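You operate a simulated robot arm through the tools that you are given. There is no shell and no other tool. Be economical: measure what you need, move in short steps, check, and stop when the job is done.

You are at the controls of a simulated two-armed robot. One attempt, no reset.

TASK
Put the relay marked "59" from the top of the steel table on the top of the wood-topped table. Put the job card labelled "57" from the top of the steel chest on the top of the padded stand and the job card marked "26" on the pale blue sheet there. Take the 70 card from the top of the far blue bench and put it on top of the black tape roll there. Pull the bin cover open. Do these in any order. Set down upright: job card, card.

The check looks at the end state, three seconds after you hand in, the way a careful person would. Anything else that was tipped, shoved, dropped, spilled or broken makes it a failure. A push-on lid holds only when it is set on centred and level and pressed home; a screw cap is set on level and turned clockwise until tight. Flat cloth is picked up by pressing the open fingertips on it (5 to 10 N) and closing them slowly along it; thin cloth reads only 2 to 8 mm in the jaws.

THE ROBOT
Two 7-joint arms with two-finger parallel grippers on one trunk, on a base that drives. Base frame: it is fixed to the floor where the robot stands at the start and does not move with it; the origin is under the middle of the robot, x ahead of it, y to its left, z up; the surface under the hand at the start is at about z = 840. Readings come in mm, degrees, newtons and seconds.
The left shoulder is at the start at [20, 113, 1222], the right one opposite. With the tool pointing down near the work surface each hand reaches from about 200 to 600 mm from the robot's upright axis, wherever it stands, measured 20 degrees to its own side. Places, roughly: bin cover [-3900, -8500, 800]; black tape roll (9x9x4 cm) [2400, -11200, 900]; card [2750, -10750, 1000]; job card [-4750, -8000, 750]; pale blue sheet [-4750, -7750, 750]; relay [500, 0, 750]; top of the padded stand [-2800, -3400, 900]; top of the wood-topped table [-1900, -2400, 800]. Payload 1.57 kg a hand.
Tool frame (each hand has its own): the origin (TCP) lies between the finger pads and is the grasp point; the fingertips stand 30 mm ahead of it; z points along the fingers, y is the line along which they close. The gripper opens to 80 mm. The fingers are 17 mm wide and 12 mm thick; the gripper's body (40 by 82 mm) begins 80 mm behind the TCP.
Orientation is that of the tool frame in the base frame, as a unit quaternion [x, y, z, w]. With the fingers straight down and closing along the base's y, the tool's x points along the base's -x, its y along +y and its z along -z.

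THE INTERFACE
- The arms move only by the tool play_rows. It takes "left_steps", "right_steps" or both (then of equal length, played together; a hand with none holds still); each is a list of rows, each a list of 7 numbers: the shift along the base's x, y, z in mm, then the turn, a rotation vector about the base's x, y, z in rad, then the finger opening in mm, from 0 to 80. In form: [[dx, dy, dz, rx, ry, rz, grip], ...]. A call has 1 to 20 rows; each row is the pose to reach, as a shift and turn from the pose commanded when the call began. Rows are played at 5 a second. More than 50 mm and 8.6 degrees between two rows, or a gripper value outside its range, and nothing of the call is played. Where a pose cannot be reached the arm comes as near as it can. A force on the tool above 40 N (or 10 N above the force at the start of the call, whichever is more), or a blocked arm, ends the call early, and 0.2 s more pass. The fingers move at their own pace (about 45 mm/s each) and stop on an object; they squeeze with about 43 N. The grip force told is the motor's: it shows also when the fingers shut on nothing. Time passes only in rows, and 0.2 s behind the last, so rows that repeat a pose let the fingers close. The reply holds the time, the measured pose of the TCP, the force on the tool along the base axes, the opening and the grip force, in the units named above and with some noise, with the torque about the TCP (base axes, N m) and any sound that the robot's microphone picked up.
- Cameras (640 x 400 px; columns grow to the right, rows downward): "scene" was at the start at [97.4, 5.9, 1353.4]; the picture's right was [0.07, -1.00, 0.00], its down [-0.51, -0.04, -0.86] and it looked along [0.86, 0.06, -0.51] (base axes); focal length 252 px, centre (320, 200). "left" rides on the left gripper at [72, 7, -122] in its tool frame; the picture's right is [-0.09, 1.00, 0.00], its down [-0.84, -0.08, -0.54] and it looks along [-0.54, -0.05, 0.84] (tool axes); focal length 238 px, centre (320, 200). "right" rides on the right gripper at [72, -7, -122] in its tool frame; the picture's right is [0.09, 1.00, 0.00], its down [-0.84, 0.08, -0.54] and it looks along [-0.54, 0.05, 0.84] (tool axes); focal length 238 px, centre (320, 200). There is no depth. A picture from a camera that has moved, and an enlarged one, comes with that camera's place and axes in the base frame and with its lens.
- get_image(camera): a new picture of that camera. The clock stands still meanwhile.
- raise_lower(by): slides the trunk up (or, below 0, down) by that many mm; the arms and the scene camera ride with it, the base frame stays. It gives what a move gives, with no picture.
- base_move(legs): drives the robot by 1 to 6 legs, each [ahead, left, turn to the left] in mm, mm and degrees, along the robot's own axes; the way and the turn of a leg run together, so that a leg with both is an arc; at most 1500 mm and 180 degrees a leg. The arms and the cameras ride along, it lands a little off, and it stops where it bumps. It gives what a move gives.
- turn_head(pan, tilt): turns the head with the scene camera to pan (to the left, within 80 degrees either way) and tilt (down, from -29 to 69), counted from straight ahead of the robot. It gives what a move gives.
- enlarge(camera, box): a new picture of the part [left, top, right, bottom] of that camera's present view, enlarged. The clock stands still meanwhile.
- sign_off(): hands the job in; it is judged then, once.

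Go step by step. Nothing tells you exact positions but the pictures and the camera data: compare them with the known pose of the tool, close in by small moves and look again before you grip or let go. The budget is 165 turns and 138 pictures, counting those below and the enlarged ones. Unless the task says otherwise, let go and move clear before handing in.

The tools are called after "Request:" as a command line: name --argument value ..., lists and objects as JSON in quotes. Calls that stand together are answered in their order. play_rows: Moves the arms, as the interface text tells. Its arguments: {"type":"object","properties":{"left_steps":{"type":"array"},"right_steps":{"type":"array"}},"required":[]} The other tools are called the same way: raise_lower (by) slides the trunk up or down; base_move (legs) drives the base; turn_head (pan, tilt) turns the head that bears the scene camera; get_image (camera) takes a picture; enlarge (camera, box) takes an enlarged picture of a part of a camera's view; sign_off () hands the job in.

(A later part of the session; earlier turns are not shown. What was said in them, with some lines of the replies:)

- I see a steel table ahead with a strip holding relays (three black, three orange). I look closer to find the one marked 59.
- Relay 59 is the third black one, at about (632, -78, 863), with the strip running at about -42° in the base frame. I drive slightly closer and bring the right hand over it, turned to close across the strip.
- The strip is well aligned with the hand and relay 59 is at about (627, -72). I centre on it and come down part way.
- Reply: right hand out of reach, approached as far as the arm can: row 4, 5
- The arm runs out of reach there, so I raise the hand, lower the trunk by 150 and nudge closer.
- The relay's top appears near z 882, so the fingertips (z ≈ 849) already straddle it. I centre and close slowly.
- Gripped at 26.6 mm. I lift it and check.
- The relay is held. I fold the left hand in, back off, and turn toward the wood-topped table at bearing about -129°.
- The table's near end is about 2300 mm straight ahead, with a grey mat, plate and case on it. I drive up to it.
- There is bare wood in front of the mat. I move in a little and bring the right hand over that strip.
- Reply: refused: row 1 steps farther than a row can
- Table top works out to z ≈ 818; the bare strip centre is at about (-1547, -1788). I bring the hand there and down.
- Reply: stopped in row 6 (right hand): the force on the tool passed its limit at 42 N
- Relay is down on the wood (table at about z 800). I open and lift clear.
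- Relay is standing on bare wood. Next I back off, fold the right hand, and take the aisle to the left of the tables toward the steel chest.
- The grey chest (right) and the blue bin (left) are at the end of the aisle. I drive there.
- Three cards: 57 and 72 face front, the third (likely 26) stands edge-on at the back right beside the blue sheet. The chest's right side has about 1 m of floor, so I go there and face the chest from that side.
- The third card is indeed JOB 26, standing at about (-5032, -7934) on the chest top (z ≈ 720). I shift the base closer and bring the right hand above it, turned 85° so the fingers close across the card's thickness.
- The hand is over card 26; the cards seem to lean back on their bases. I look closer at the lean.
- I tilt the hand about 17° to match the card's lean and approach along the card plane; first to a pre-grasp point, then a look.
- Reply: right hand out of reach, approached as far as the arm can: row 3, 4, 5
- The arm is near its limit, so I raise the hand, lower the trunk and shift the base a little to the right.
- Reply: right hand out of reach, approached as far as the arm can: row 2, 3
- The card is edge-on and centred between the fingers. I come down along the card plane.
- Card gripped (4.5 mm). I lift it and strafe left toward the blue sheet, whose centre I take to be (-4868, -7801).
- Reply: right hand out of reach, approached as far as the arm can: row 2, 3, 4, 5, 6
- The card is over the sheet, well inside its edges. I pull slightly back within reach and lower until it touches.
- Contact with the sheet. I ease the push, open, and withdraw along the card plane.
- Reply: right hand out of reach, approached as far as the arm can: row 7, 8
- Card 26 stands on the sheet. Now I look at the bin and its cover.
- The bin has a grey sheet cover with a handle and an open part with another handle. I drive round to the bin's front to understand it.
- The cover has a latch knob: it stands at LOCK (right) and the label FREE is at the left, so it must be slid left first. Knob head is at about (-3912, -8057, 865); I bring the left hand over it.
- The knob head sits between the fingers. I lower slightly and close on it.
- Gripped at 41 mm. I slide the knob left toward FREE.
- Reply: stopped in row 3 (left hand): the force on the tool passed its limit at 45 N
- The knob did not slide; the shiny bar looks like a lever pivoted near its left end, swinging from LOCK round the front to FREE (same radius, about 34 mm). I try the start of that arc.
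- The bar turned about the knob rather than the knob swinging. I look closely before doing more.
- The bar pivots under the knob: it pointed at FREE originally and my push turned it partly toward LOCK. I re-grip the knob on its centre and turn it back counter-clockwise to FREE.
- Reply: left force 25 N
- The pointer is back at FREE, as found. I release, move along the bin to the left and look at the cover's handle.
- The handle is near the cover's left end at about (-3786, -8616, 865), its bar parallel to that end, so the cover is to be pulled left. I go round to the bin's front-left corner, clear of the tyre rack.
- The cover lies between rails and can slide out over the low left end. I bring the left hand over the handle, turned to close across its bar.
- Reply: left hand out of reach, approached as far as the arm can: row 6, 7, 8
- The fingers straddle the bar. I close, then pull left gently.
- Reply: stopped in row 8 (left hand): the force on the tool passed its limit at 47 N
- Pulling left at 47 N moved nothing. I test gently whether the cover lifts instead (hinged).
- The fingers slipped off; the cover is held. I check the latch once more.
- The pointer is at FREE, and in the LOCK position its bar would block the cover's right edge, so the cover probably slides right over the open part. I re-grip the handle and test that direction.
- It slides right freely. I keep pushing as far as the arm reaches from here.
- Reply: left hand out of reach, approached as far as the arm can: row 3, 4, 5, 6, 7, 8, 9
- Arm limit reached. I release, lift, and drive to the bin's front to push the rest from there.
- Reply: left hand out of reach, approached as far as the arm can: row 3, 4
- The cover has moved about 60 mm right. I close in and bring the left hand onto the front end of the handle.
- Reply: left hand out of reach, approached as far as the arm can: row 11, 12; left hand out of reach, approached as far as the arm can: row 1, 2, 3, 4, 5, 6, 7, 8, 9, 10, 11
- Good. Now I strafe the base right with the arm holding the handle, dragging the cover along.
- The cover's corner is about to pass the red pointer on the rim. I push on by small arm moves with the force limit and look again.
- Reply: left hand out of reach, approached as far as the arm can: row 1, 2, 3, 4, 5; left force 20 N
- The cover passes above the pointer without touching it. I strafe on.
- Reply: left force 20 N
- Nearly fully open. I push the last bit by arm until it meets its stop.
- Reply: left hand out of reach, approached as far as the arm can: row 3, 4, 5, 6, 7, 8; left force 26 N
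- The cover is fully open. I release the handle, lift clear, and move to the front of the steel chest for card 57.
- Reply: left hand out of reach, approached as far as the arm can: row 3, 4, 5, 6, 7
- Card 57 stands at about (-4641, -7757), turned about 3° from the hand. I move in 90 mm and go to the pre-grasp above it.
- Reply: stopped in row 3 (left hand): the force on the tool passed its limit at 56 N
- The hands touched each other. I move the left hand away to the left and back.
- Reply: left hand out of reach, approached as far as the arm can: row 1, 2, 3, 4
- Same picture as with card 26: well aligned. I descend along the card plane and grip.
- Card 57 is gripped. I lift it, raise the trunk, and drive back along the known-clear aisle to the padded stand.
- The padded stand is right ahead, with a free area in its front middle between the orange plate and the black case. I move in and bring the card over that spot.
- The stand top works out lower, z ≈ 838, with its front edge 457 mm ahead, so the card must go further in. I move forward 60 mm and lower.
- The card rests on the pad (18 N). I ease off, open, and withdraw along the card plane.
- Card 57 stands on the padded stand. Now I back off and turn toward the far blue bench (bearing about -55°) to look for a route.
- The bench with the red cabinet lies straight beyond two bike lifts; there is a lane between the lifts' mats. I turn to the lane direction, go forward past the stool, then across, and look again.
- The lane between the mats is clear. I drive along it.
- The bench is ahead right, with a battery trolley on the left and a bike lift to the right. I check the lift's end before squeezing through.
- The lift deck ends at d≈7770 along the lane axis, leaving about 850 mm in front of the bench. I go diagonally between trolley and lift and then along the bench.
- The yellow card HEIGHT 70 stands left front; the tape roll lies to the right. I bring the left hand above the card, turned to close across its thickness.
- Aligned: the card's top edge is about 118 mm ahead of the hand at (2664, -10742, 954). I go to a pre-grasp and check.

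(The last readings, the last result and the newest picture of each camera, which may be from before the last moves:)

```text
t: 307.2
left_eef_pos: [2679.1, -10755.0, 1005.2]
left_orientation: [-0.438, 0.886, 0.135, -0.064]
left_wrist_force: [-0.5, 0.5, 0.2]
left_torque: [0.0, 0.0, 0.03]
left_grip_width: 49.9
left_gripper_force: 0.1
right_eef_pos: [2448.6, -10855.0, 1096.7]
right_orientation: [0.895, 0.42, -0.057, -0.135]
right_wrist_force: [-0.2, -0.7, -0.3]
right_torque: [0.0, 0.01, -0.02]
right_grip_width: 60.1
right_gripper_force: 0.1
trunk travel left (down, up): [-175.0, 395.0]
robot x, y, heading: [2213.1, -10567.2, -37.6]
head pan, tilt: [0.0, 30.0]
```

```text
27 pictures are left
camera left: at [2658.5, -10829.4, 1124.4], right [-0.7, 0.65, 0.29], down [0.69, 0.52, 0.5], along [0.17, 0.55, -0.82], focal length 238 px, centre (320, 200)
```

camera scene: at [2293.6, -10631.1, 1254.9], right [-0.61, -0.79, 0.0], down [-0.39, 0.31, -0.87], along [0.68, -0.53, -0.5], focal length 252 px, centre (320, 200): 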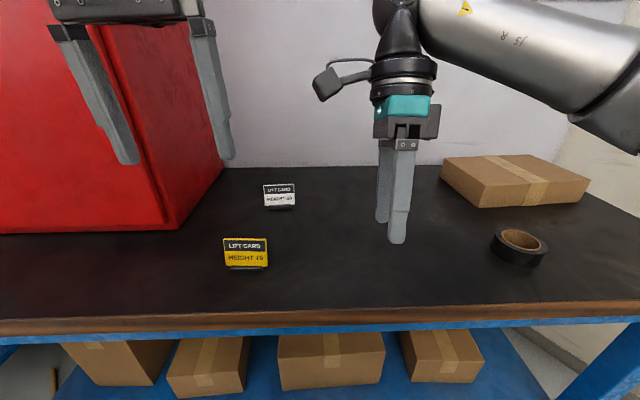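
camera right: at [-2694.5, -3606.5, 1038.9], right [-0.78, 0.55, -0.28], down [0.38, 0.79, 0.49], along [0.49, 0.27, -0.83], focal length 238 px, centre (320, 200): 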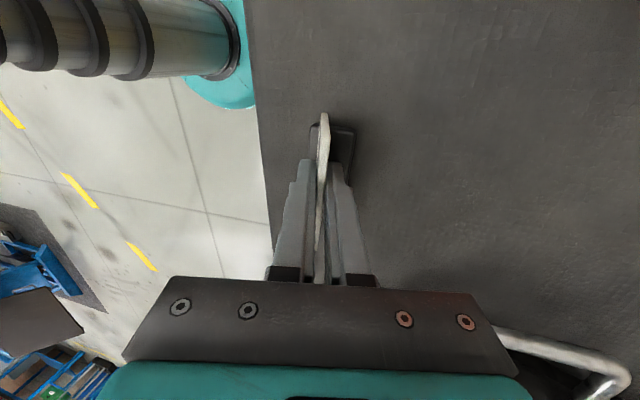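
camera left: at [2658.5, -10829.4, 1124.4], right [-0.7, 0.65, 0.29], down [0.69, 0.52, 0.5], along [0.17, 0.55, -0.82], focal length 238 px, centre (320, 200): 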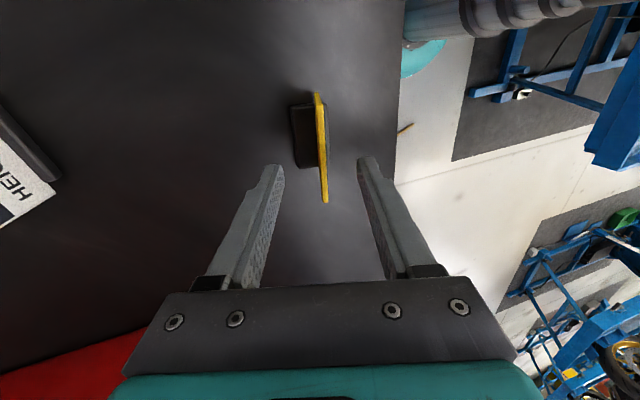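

Request:
play_rows --left_steps '[[-5, 4, -22, 0, 0, 0, 50], [-10, 8, -44, 0, 0, 0, 50], [-14, 11, -60, 0, 0, 0, 50], [-17, 13, -70, 0, 0, 0, 50], [-17, 13, -70, 0, 0, 0, 50], [-17, 13, -70, 0, 0, 0, 30], [-17, 13, -70, 0, 0, 0, 15], [-17, 13, -70, 0, 0, 0, 0], [-17, 13, -70, 0, 0, 0, 0], [-17, 13, -70, 0, 0, 0, 0]]'

Request:
get_image --camera "left"

```text
t: 309.4
left_eef_pos: [2661.0, -10741.2, 937.0]
left_orientation: [-0.437, 0.887, 0.134, -0.064]
left_wrist_force: [6.9, -3.8, 19.6]
left_torque: [-0.18, -0.33, 0.0]
left_grip_width: 26.9
left_gripper_force: 33.2
right_eef_pos: [2445.8, -10854.1, 1096.4]
right_orientation: [0.895, 0.421, -0.057, -0.135]
right_wrist_force: [0.0, -0.3, -0.1]
right_torque: [0.0, 0.0, -0.03]
right_grip_width: 59.9
right_gripper_force: 0.1
trunk travel left (down, up): [-175.0, 395.0]
robot x, y, heading: [2217.6, -10568.4, -38.0]
head pan, tilt: [0.0, 30.0]
```

```text
26 pictures are left
camera left: at [2640.0, -10816.3, 1055.2], right [-0.7, 0.65, 0.29], down [0.69, 0.52, 0.5], along [0.17, 0.55, -0.82], focal length 238 px, centre (320, 200)
```

left: 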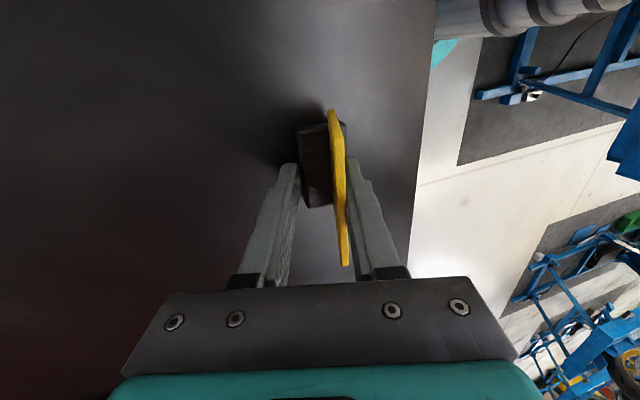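

The fingers went a little too low and caught the base. I open, back up 16 mm along the card and look.

Request:
play_rows --left_steps '[[0, 0, 0, 0, 0, 0, 40], [0, 0, 0, 0, 0, 0, 50], [0, 0, 0, 0, 0, 0, 50], [4, -3, 15, 0, 0, 0, 50], [4, -3, 15, 0, 0, 0, 50]]'

Request:
get_image --camera "left"

Request:
enlarge --camera "scene" --box '[190, 160, 340, 290]'

```text
t: 310.6
left_eef_pos: [2666.3, -10744.6, 950.4]
left_orientation: [-0.437, 0.887, 0.135, -0.065]
left_wrist_force: [0.1, -0.4, -0.6]
left_torque: [0.01, -0.01, 0.03]
left_grip_width: 49.6
left_gripper_force: 0.0
right_eef_pos: [2447.9, -10855.0, 1095.5]
right_orientation: [0.895, 0.421, -0.058, -0.135]
right_wrist_force: [2.0, 0.4, 0.5]
right_torque: [0.03, 0.02, -0.03]
right_grip_width: 59.9
right_gripper_force: 0.0
trunk travel left (down, up): [-175.0, 395.0]
robot x, y, heading: [2219.1, -10569.7, -38.0]
head pan, tilt: [0.0, 30.0]
```

```text
25 pictures are left
camera left: at [2645.7, -10820.0, 1068.3], right [-0.7, 0.65, 0.29], down [0.69, 0.52, 0.5], along [0.17, 0.55, -0.82], focal length 238 px, centre (320, 200)
```

left: 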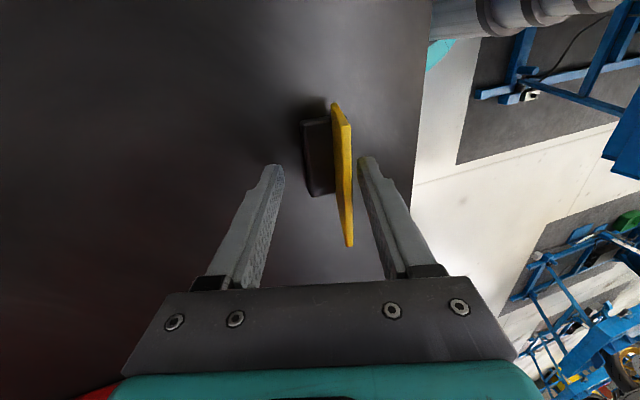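

```text
3.08 times, centred on (265, 225) of scene
camera zoom: at [2294.0, -10631.2, 1254.8], right [-0.61, -0.79, 0.0], down [-0.4, 0.31, -0.87], along [0.68, -0.53, -0.5], focal length 775 px, centre (489, 123)
```

zoom: 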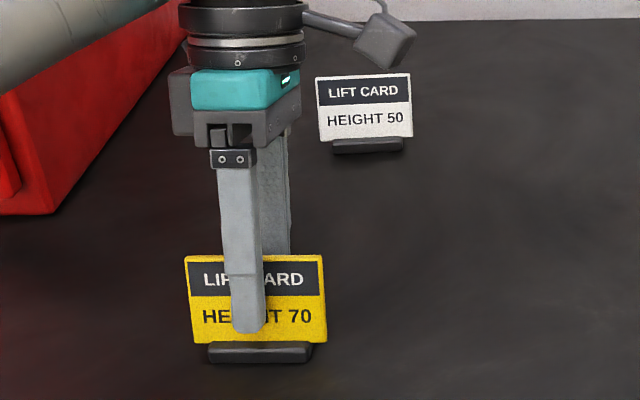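

The card stayed upright but slid about 15 mm toward me. I re-centre on it at the higher level and grip.

Request:
play_rows --left_steps '[[-6, 4, 2, 0, 0, 0, 50], [-12, 9, 4, 0, 0, 0, 50], [-12, 9, 4, 0, 0, 0, 50], [-12, 9, 4, 0, 0, 0, 30], [-12, 9, 4, 0, 0, 0, 15], [-12, 9, 4, 0, 0, 0, 0], [-12, 9, 4, 0, 0, 0, 0], [-12, 9, 4, 0, 0, 0, 0]]'

Request:
get_image --camera "left"

```text
t: 312.4
left_eef_pos: [2654.2, -10735.8, 955.6]
left_orientation: [-0.437, 0.887, 0.135, -0.065]
left_wrist_force: [-0.3, 0.3, -0.6]
left_torque: [0.02, -0.03, 0.0]
left_grip_width: 4.3
left_gripper_force: 25.1
right_eef_pos: [2448.0, -10854.0, 1096.1]
right_orientation: [0.895, 0.422, -0.056, -0.134]
right_wrist_force: [0.8, 0.8, -0.7]
right_torque: [-0.04, 0.02, 0.02]
right_grip_width: 59.8
right_gripper_force: 0.1
trunk travel left (down, up): [-175.0, 395.0]
robot x, y, heading: [2217.7, -10569.8, -37.7]
head pan, tilt: [0.0, 30.0]
```

```text
23 pictures are left
camera left: at [2633.2, -10810.6, 1073.5], right [-0.7, 0.65, 0.29], down [0.69, 0.52, 0.5], along [0.17, 0.55, -0.82], focal length 238 px, centre (320, 200)
```

left: 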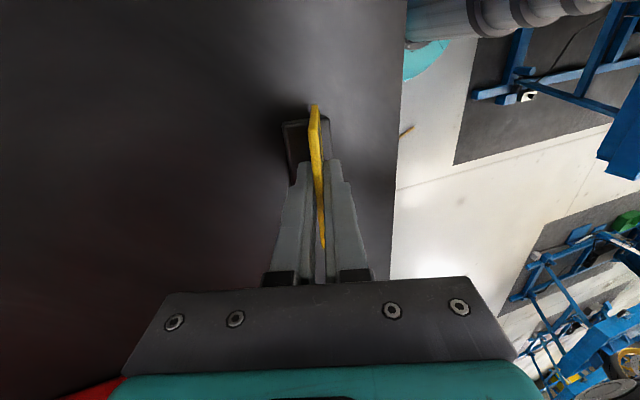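

Gripped (4.3 mm). I lift it, shift right and turn right so the left hand comes over the tape roll.

Request:
play_rows --left_steps '[[0, 0, 12, 0, 0, 0, 0], [0, 0, 40, 0, 0, 0, 0], [0, 0, 85, 0, 0, 0, 0], [0, 0, 120, 0, 0, 0, 0], [0, 0, 135, 0, 0, 0, 0]]'

Request:
base_move --legs '[[60, -230, 0], [0, 0, -33]]'

Request:
get_image --camera "scene"

Request:
get_image --camera "left"

```text
t: 313.6
left_eef_pos: [2653.8, -10734.8, 1090.1]
left_orientation: [-0.438, 0.887, 0.135, -0.066]
left_wrist_force: [0.5, 0.1, -0.5]
left_torque: [-0.05, 0.01, -0.01]
left_grip_width: 4.5
left_gripper_force: 24.6
right_eef_pos: [2447.2, -10853.9, 1097.2]
right_orientation: [0.895, 0.421, -0.057, -0.135]
right_wrist_force: [-0.6, -0.2, 0.3]
right_torque: [-0.02, -0.01, -0.01]
right_grip_width: 60.1
right_gripper_force: 0.0
trunk travel left (down, up): [-175.0, 395.0]
robot x, y, heading: [2216.9, -10572.6, -37.8]
head pan, tilt: [0.0, 30.0]
```

```text
t: 316.9
left_eef_pos: [2396.2, -11166.8, 1090.6]
left_orientation: [-0.167, 0.975, 0.148, -0.023]
left_wrist_force: [-0.1, -0.6, -0.7]
left_torque: [-0.01, 0.0, 0.0]
left_grip_width: 4.6
left_gripper_force: 25.5
right_eef_pos: [2159.0, -11154.6, 1097.2]
right_orientation: [0.978, 0.149, -0.016, -0.145]
right_wrist_force: [0.7, -0.9, 0.2]
right_torque: [-0.03, -0.02, -0.05]
right_grip_width: 59.7
right_gripper_force: 0.2
trunk travel left (down, up): [-175.0, 395.0]
robot x, y, heading: [2117.3, -10789.2, -71.1]
head pan, tilt: [0.0, 30.0]
```

```text
22 pictures are left
camera scene: at [2152.1, -10883.8, 1254.9], right [-0.95, -0.33, 0.0], down [-0.16, 0.47, -0.87], along [0.28, -0.82, -0.5], focal length 252 px, centre (320, 200)
```

scene: 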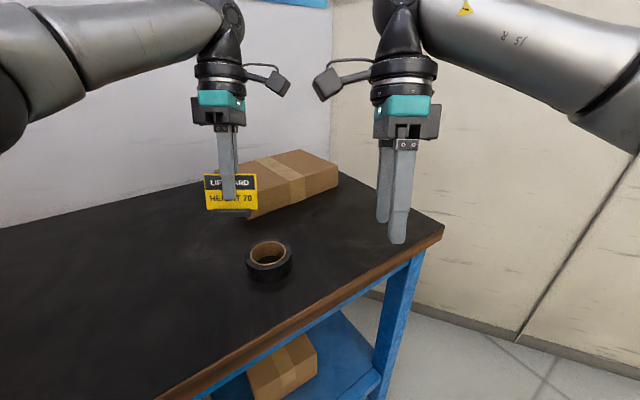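

```text
21 pictures are left
camera left: at [2337.8, -11218.3, 1208.2], right [-0.23, 0.93, 0.29], down [0.87, 0.06, 0.5], along [0.45, 0.37, -0.82], focal length 238 px, centre (320, 200)
```

left: 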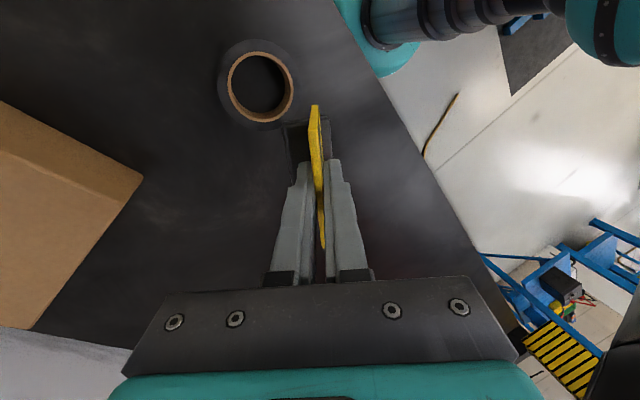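

Roll centre is at (2359, -11193), top z ≈ 930. Its hole is about as wide as the card's base is long, so I plan to set the base about 30 mm off-centre, over the ring. First I draw the right hand back, then move the card over.

Request:
play_rows --right_steps '[[-12, 25, 0, 0, 0, 0, 60], [-22, 50, 0, 0, 0, 0, 60], [-35, 80, 0, 0, 0, 0, 60], [-45, 105, 0, 0, 0, 0, 60], [-45, 105, 0, 0, 0, 0, 60]]'

Request:
play_rows --left_steps '[[-15, -1, 0, 0, 0, 0, 0], [-30, -2, -10, 0, 0, 0, 0], [-45, -2, -30, 0, 0, 0, 0], [-45, -2, -55, 0, 0, 0, 0], [-45, -2, -76, 0, 0, 0, 0], [-45, -2, -76, 0, 0, 0, 0]]'

Request:
get_image --camera "left"

Request:
enlarge --camera "scene" --box '[210, 160, 350, 300]'

```text
t: 318.1
left_eef_pos: [2396.1, -11167.5, 1090.1]
left_orientation: [-0.167, 0.974, 0.148, -0.024]
left_wrist_force: [-0.4, -0.2, -0.1]
left_torque: [0.0, 0.04, 0.05]
left_grip_width: 4.6
left_gripper_force: 24.9
right_eef_pos: [2114.0, -11048.2, 1097.2]
right_orientation: [0.978, 0.149, -0.016, -0.146]
right_wrist_force: [0.9, -0.2, 0.8]
right_torque: [0.03, 0.0, 0.01]
right_grip_width: 59.8
right_gripper_force: 0.1
trunk travel left (down, up): [-175.0, 395.0]
robot x, y, heading: [2120.4, -10788.8, -70.9]
head pan, tilt: [0.0, 30.0]
```

```text
t: 319.6
left_eef_pos: [2352.3, -11170.4, 1013.8]
left_orientation: [-0.167, 0.975, 0.148, -0.023]
left_wrist_force: [-0.1, 0.2, -1.1]
left_torque: [0.03, -0.01, 0.01]
left_grip_width: 4.3
left_gripper_force: 24.8
right_eef_pos: [2113.6, -11048.5, 1098.0]
right_orientation: [0.978, 0.149, -0.014, -0.145]
right_wrist_force: [-0.3, -0.3, -0.8]
right_torque: [0.0, 0.0, -0.01]
right_grip_width: 59.9
right_gripper_force: 0.1
trunk travel left (down, up): [-175.0, 395.0]
robot x, y, heading: [2119.7, -10789.4, -71.0]
head pan, tilt: [0.0, 30.0]
```

```text
20 pictures are left
camera left: at [2293.4, -11220.3, 1132.3], right [-0.23, 0.93, 0.29], down [0.87, 0.06, 0.5], along [0.45, 0.37, -0.82], focal length 238 px, centre (320, 200)
```

left: 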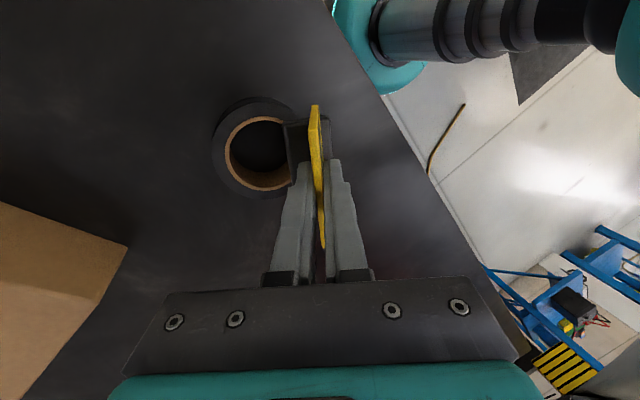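

```text
2.86 times, centred on (280, 230) of scene
camera zoom: at [2152.2, -10883.7, 1254.9], right [-0.95, -0.33, 0.0], down [-0.16, 0.47, -0.87], along [0.28, -0.82, -0.5], focal length 720 px, centre (434, 114)
```

zoom: 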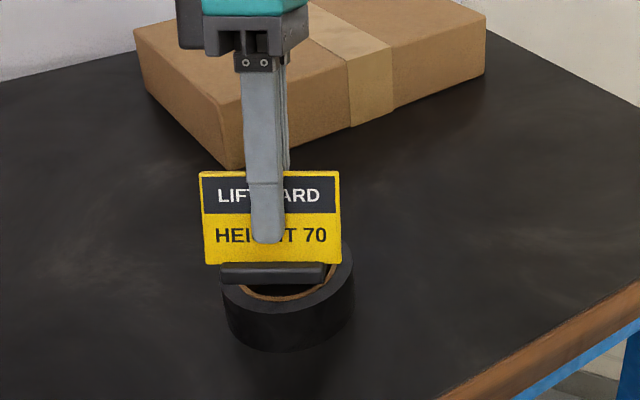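

The base hovers ~18 mm above the ring; it measures about 68 mm against the roll's 90 mm. I shift it 8 mm further over the roll and lower to contact.

Request:
play_rows --left_steps '[[0, -4, -2, 0, 0, 0, 0], [0, -8.5, -5, 0, 0, 0, 0], [0, -8.5, -9, 0, 0, 0, 0], [0, -8.5, -12, 0, 0, 0, 0], [0, -8.5, -14, 0, 0, 0, 0], [0, -8.5, -16, 0, 0, 0, 0], [0, -8.5, -18, 0, 0, 0, 0]]'

Request:
enlarge --camera "scene" --box '[210, 160, 350, 300]'

```text
t: 321.1
left_eef_pos: [2351.5, -11178.0, 995.9]
left_orientation: [-0.167, 0.974, 0.148, -0.024]
left_wrist_force: [1.4, 0.0, -0.2]
left_torque: [0.01, 0.0, -0.01]
left_grip_width: 4.1
left_gripper_force: 24.9
right_eef_pos: [2113.2, -11049.0, 1096.4]
right_orientation: [0.978, 0.149, -0.016, -0.145]
right_wrist_force: [-0.5, -0.1, -0.3]
right_torque: [0.03, 0.0, 0.0]
right_grip_width: 60.0
right_gripper_force: 0.0
trunk travel left (down, up): [-175.0, 395.0]
robot x, y, heading: [2124.9, -10788.2, -71.1]
head pan, tilt: [0.0, 30.0]
```

```text
2.86 times, centred on (280, 230) of scene
camera zoom: at [2152.2, -10883.8, 1254.9], right [-0.95, -0.33, 0.0], down [-0.16, 0.47, -0.87], along [0.28, -0.82, -0.5], focal length 720 px, centre (434, 114)
```

zoom: 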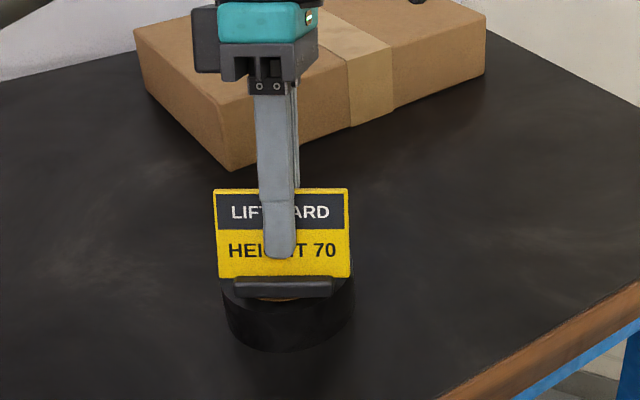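

Request:
play_rows --left_steps '[[0, 0, -1.5, 0, 0, 0, 0], [0, 0, -3, 0, 0, 0, 0], [0, 0, -4.5, 0, 0, 0, 0], [0, 0, -6, 0, 0, 0, 0], [0, 0, -6, 0, 0, 0, 0]]'

Request:
enlarge --camera "scene" --box '[230, 200, 330, 290]'

```text
t: 322.4
left_eef_pos: [2351.8, -11176.6, 990.0]
left_orientation: [-0.167, 0.975, 0.148, -0.024]
left_wrist_force: [0.2, 0.7, -0.6]
left_torque: [0.02, 0.02, 0.03]
left_grip_width: 4.1
left_gripper_force: 25.2
right_eef_pos: [2113.5, -11048.2, 1097.0]
right_orientation: [0.978, 0.149, -0.016, -0.145]
right_wrist_force: [-0.4, 0.5, 0.3]
right_torque: [0.01, 0.01, 0.01]
right_grip_width: 60.0
right_gripper_force: 0.1
trunk travel left (down, up): [-175.0, 395.0]
robot x, y, heading: [2124.0, -10789.4, -71.1]
head pan, tilt: [0.0, 30.0]
```

```text
4.44 times, centred on (280, 245) of scene
camera zoom: at [2152.2, -10883.7, 1254.9], right [-0.95, -0.33, 0.0], down [-0.16, 0.47, -0.87], along [0.28, -0.82, -0.5], focal length 1120 px, centre (498, 0)
```

zoom: 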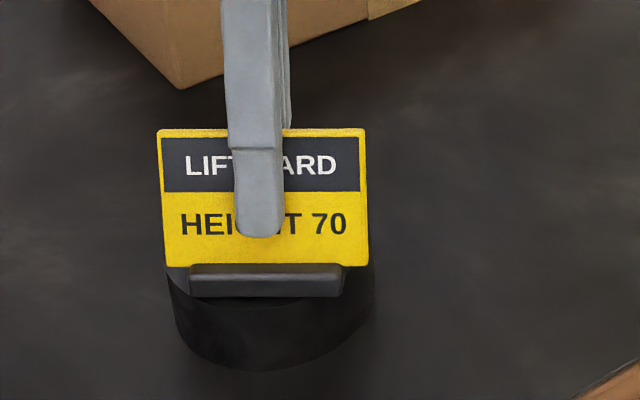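

Request:
play_rows --left_steps '[[0, 0, -1.5, 0, 0, 0, 0], [0, 0, -3, 0, 0, 0, 0], [0, 0, -4.5, 0, 0, 0, 0], [0, 0, -6, 0, 0, 0, 0], [0, 0, -6, 0, 0, 0, 0]]'

Request:
get_image --camera "left"

```text
t: 323.6
left_eef_pos: [2352.0, -11176.3, 984.9]
left_orientation: [-0.166, 0.975, 0.147, -0.023]
left_wrist_force: [-0.3, 0.1, 18.9]
left_torque: [-0.14, -0.04, 0.01]
left_grip_width: 4.5
left_gripper_force: 24.8
right_eef_pos: [2112.8, -11047.3, 1097.4]
right_orientation: [0.978, 0.149, -0.017, -0.146]
right_wrist_force: [-1.1, -0.4, -1.4]
right_torque: [0.01, 0.03, 0.02]
right_grip_width: 60.1
right_gripper_force: 0.1
trunk travel left (down, up): [-175.0, 395.0]
robot x, y, heading: [2120.6, -10788.7, -71.1]
head pan, tilt: [0.0, 30.0]
```

```text
16 pictures are left
camera left: at [2292.4, -11227.6, 1103.5], right [-0.23, 0.93, 0.29], down [0.87, 0.06, 0.5], along [0.45, 0.37, -0.82], focal length 238 px, centre (320, 200)
```

left: 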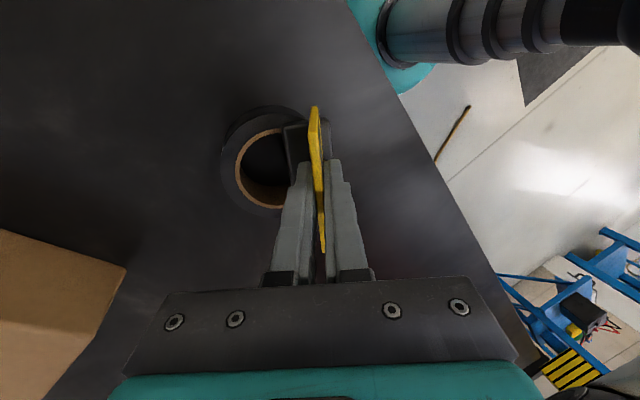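

The base is down on the roll (19 N, almost no torque). I ease off, open, and withdraw along the card plane.

Request:
play_rows --left_steps '[[0, 0, 2.5, 0, 0, 0, 0], [0, 0, 2.5, 0, 0, 0, 0], [0, 0, 2.5, 0, 0, 0, 8], [0, 0, 2.5, 0, 0, 0, 20], [0, 0, 2.5, 0, 0, 0, 32], [0, 0, 2.5, 0, 0, 0, 44], [0, 0, 2.5, 0, 0, 0, 44]]'

Request:
enlarge --camera "scene" --box '[210, 160, 350, 300]'

```text
t: 325.1
left_eef_pos: [2351.3, -11177.6, 986.7]
left_orientation: [-0.166, 0.975, 0.148, -0.023]
left_wrist_force: [-0.1, 0.1, -0.7]
left_torque: [0.02, 0.0, 0.0]
left_grip_width: 44.0
left_gripper_force: 0.1
right_eef_pos: [2114.5, -11048.2, 1096.8]
right_orientation: [0.978, 0.148, -0.017, -0.146]
right_wrist_force: [-0.1, 0.3, -0.2]
right_torque: [-0.01, 0.01, 0.03]
right_grip_width: 59.9
right_gripper_force: 0.1
trunk travel left (down, up): [-175.0, 395.0]
robot x, y, heading: [2126.3, -10787.2, -71.0]
head pan, tilt: [0.0, 30.0]
```

```text
2.86 times, centred on (280, 230) of scene
camera zoom: at [2152.2, -10883.7, 1254.9], right [-0.95, -0.33, 0.0], down [-0.16, 0.47, -0.87], along [0.28, -0.82, -0.5], focal length 720 px, centre (434, 114)
```

zoom: 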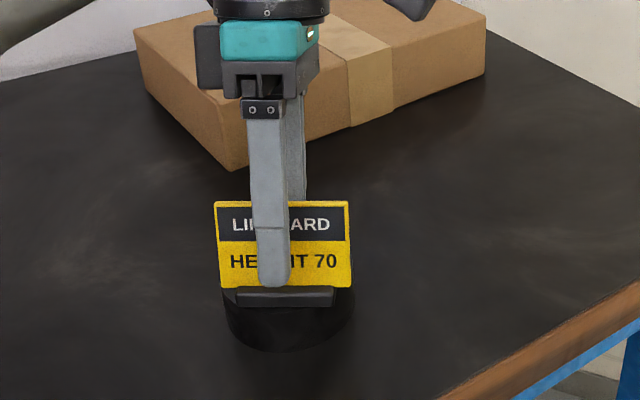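

It stands. I withdraw the hand straight along the card plane and upward.

Request:
play_rows --left_steps '[[1, -3, 10, 0, 0, 0, 44], [3, -9, 30, 0, 0, 0, 44], [6, -18, 60, 0, 0, 0, 44], [6, -18, 105, 0, 0, 0, 44], [6, -18, 150, 0, 0, 0, 44], [6, -18, 150, 0, 0, 0, 44]]'

Request:
enlarge --camera "scene" --box '[210, 160, 350, 300]'

Request:
get_image --camera "left"

```text
t: 326.6
left_eef_pos: [2358.4, -11196.8, 1137.4]
left_orientation: [-0.167, 0.975, 0.145, -0.024]
left_wrist_force: [-0.7, 0.6, 0.4]
left_torque: [-0.02, 0.02, 0.01]
left_grip_width: 44.0
left_gripper_force: 0.0
right_eef_pos: [2115.4, -11049.7, 1097.7]
right_orientation: [0.978, 0.149, -0.016, -0.146]
right_wrist_force: [0.3, -0.4, -0.7]
right_torque: [-0.04, 0.04, -0.03]
right_grip_width: 60.2
right_gripper_force: 0.1
trunk travel left (down, up): [-175.0, 395.0]
robot x, y, heading: [2120.5, -10788.9, -70.9]
head pan, tilt: [0.0, 30.0]
```

```text
2.86 times, centred on (280, 230) of scene
camera zoom: at [2153.2, -10883.8, 1254.8], right [-0.95, -0.33, 0.0], down [-0.16, 0.47, -0.87], along [0.28, -0.82, -0.5], focal length 720 px, centre (434, 114)
```

zoom: 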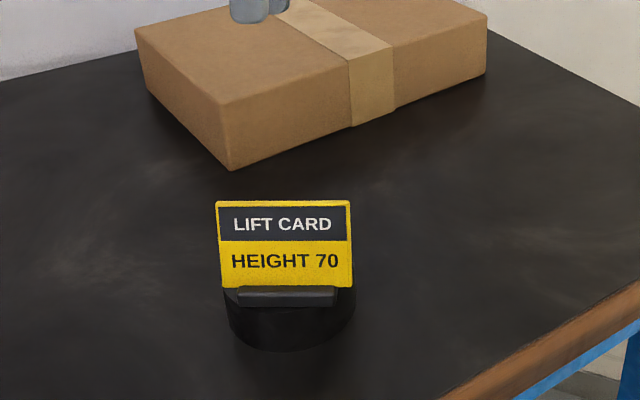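

```text
13 pictures are left
camera left: at [2299.9, -11246.4, 1255.8], right [-0.23, 0.93, 0.29], down [0.87, 0.06, 0.5], along [0.44, 0.36, -0.82], focal length 238 px, centre (320, 200)
```

left: 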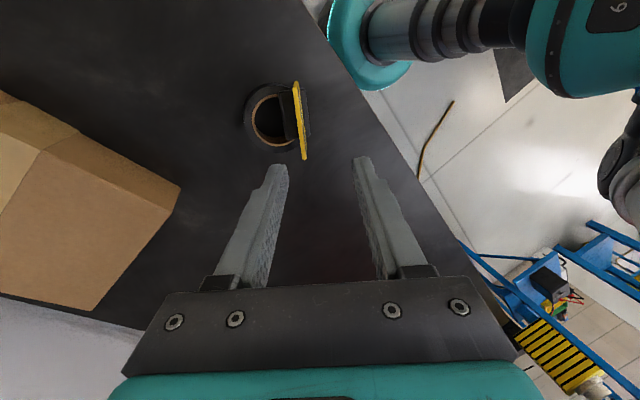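

The 70 card stands on the tape roll, upright and clear of the hand; relay 59, job cards 57 and 26, and the bin cover are all done. I hand in.

Request:
sign_off

```text
The job is handed in.
```

All five parts are done and the job is handed in; I saw no result from the check.

- **Relay 59:** it stands on the bare wood at the near end of the wood-topped table.
- **Job card 57:** it is upright on the padded stand.
- **Job card 26:** it is upright on the pale blue sheet on the steel chest.
- **Card 70:** it is upright on the black tape roll, about 20 mm off the roll's centre. I set it there so its base rests on the ring instead of over the hole.
- **Bin cover:** it slid right as far as it goes and now sits at the far end of the bin.

- **Latch:** while working out the latch I turned its lever partway toward LOCK, then turned it back to FREE, where it had been.
- **Hand contact:** the two hands bumped each other once over the chest, before I picked up card 57. Nothing was held and nothing fell.
- **Card 70 nudged:** it slid about 15 mm on the first grip attempt but stayed upright.
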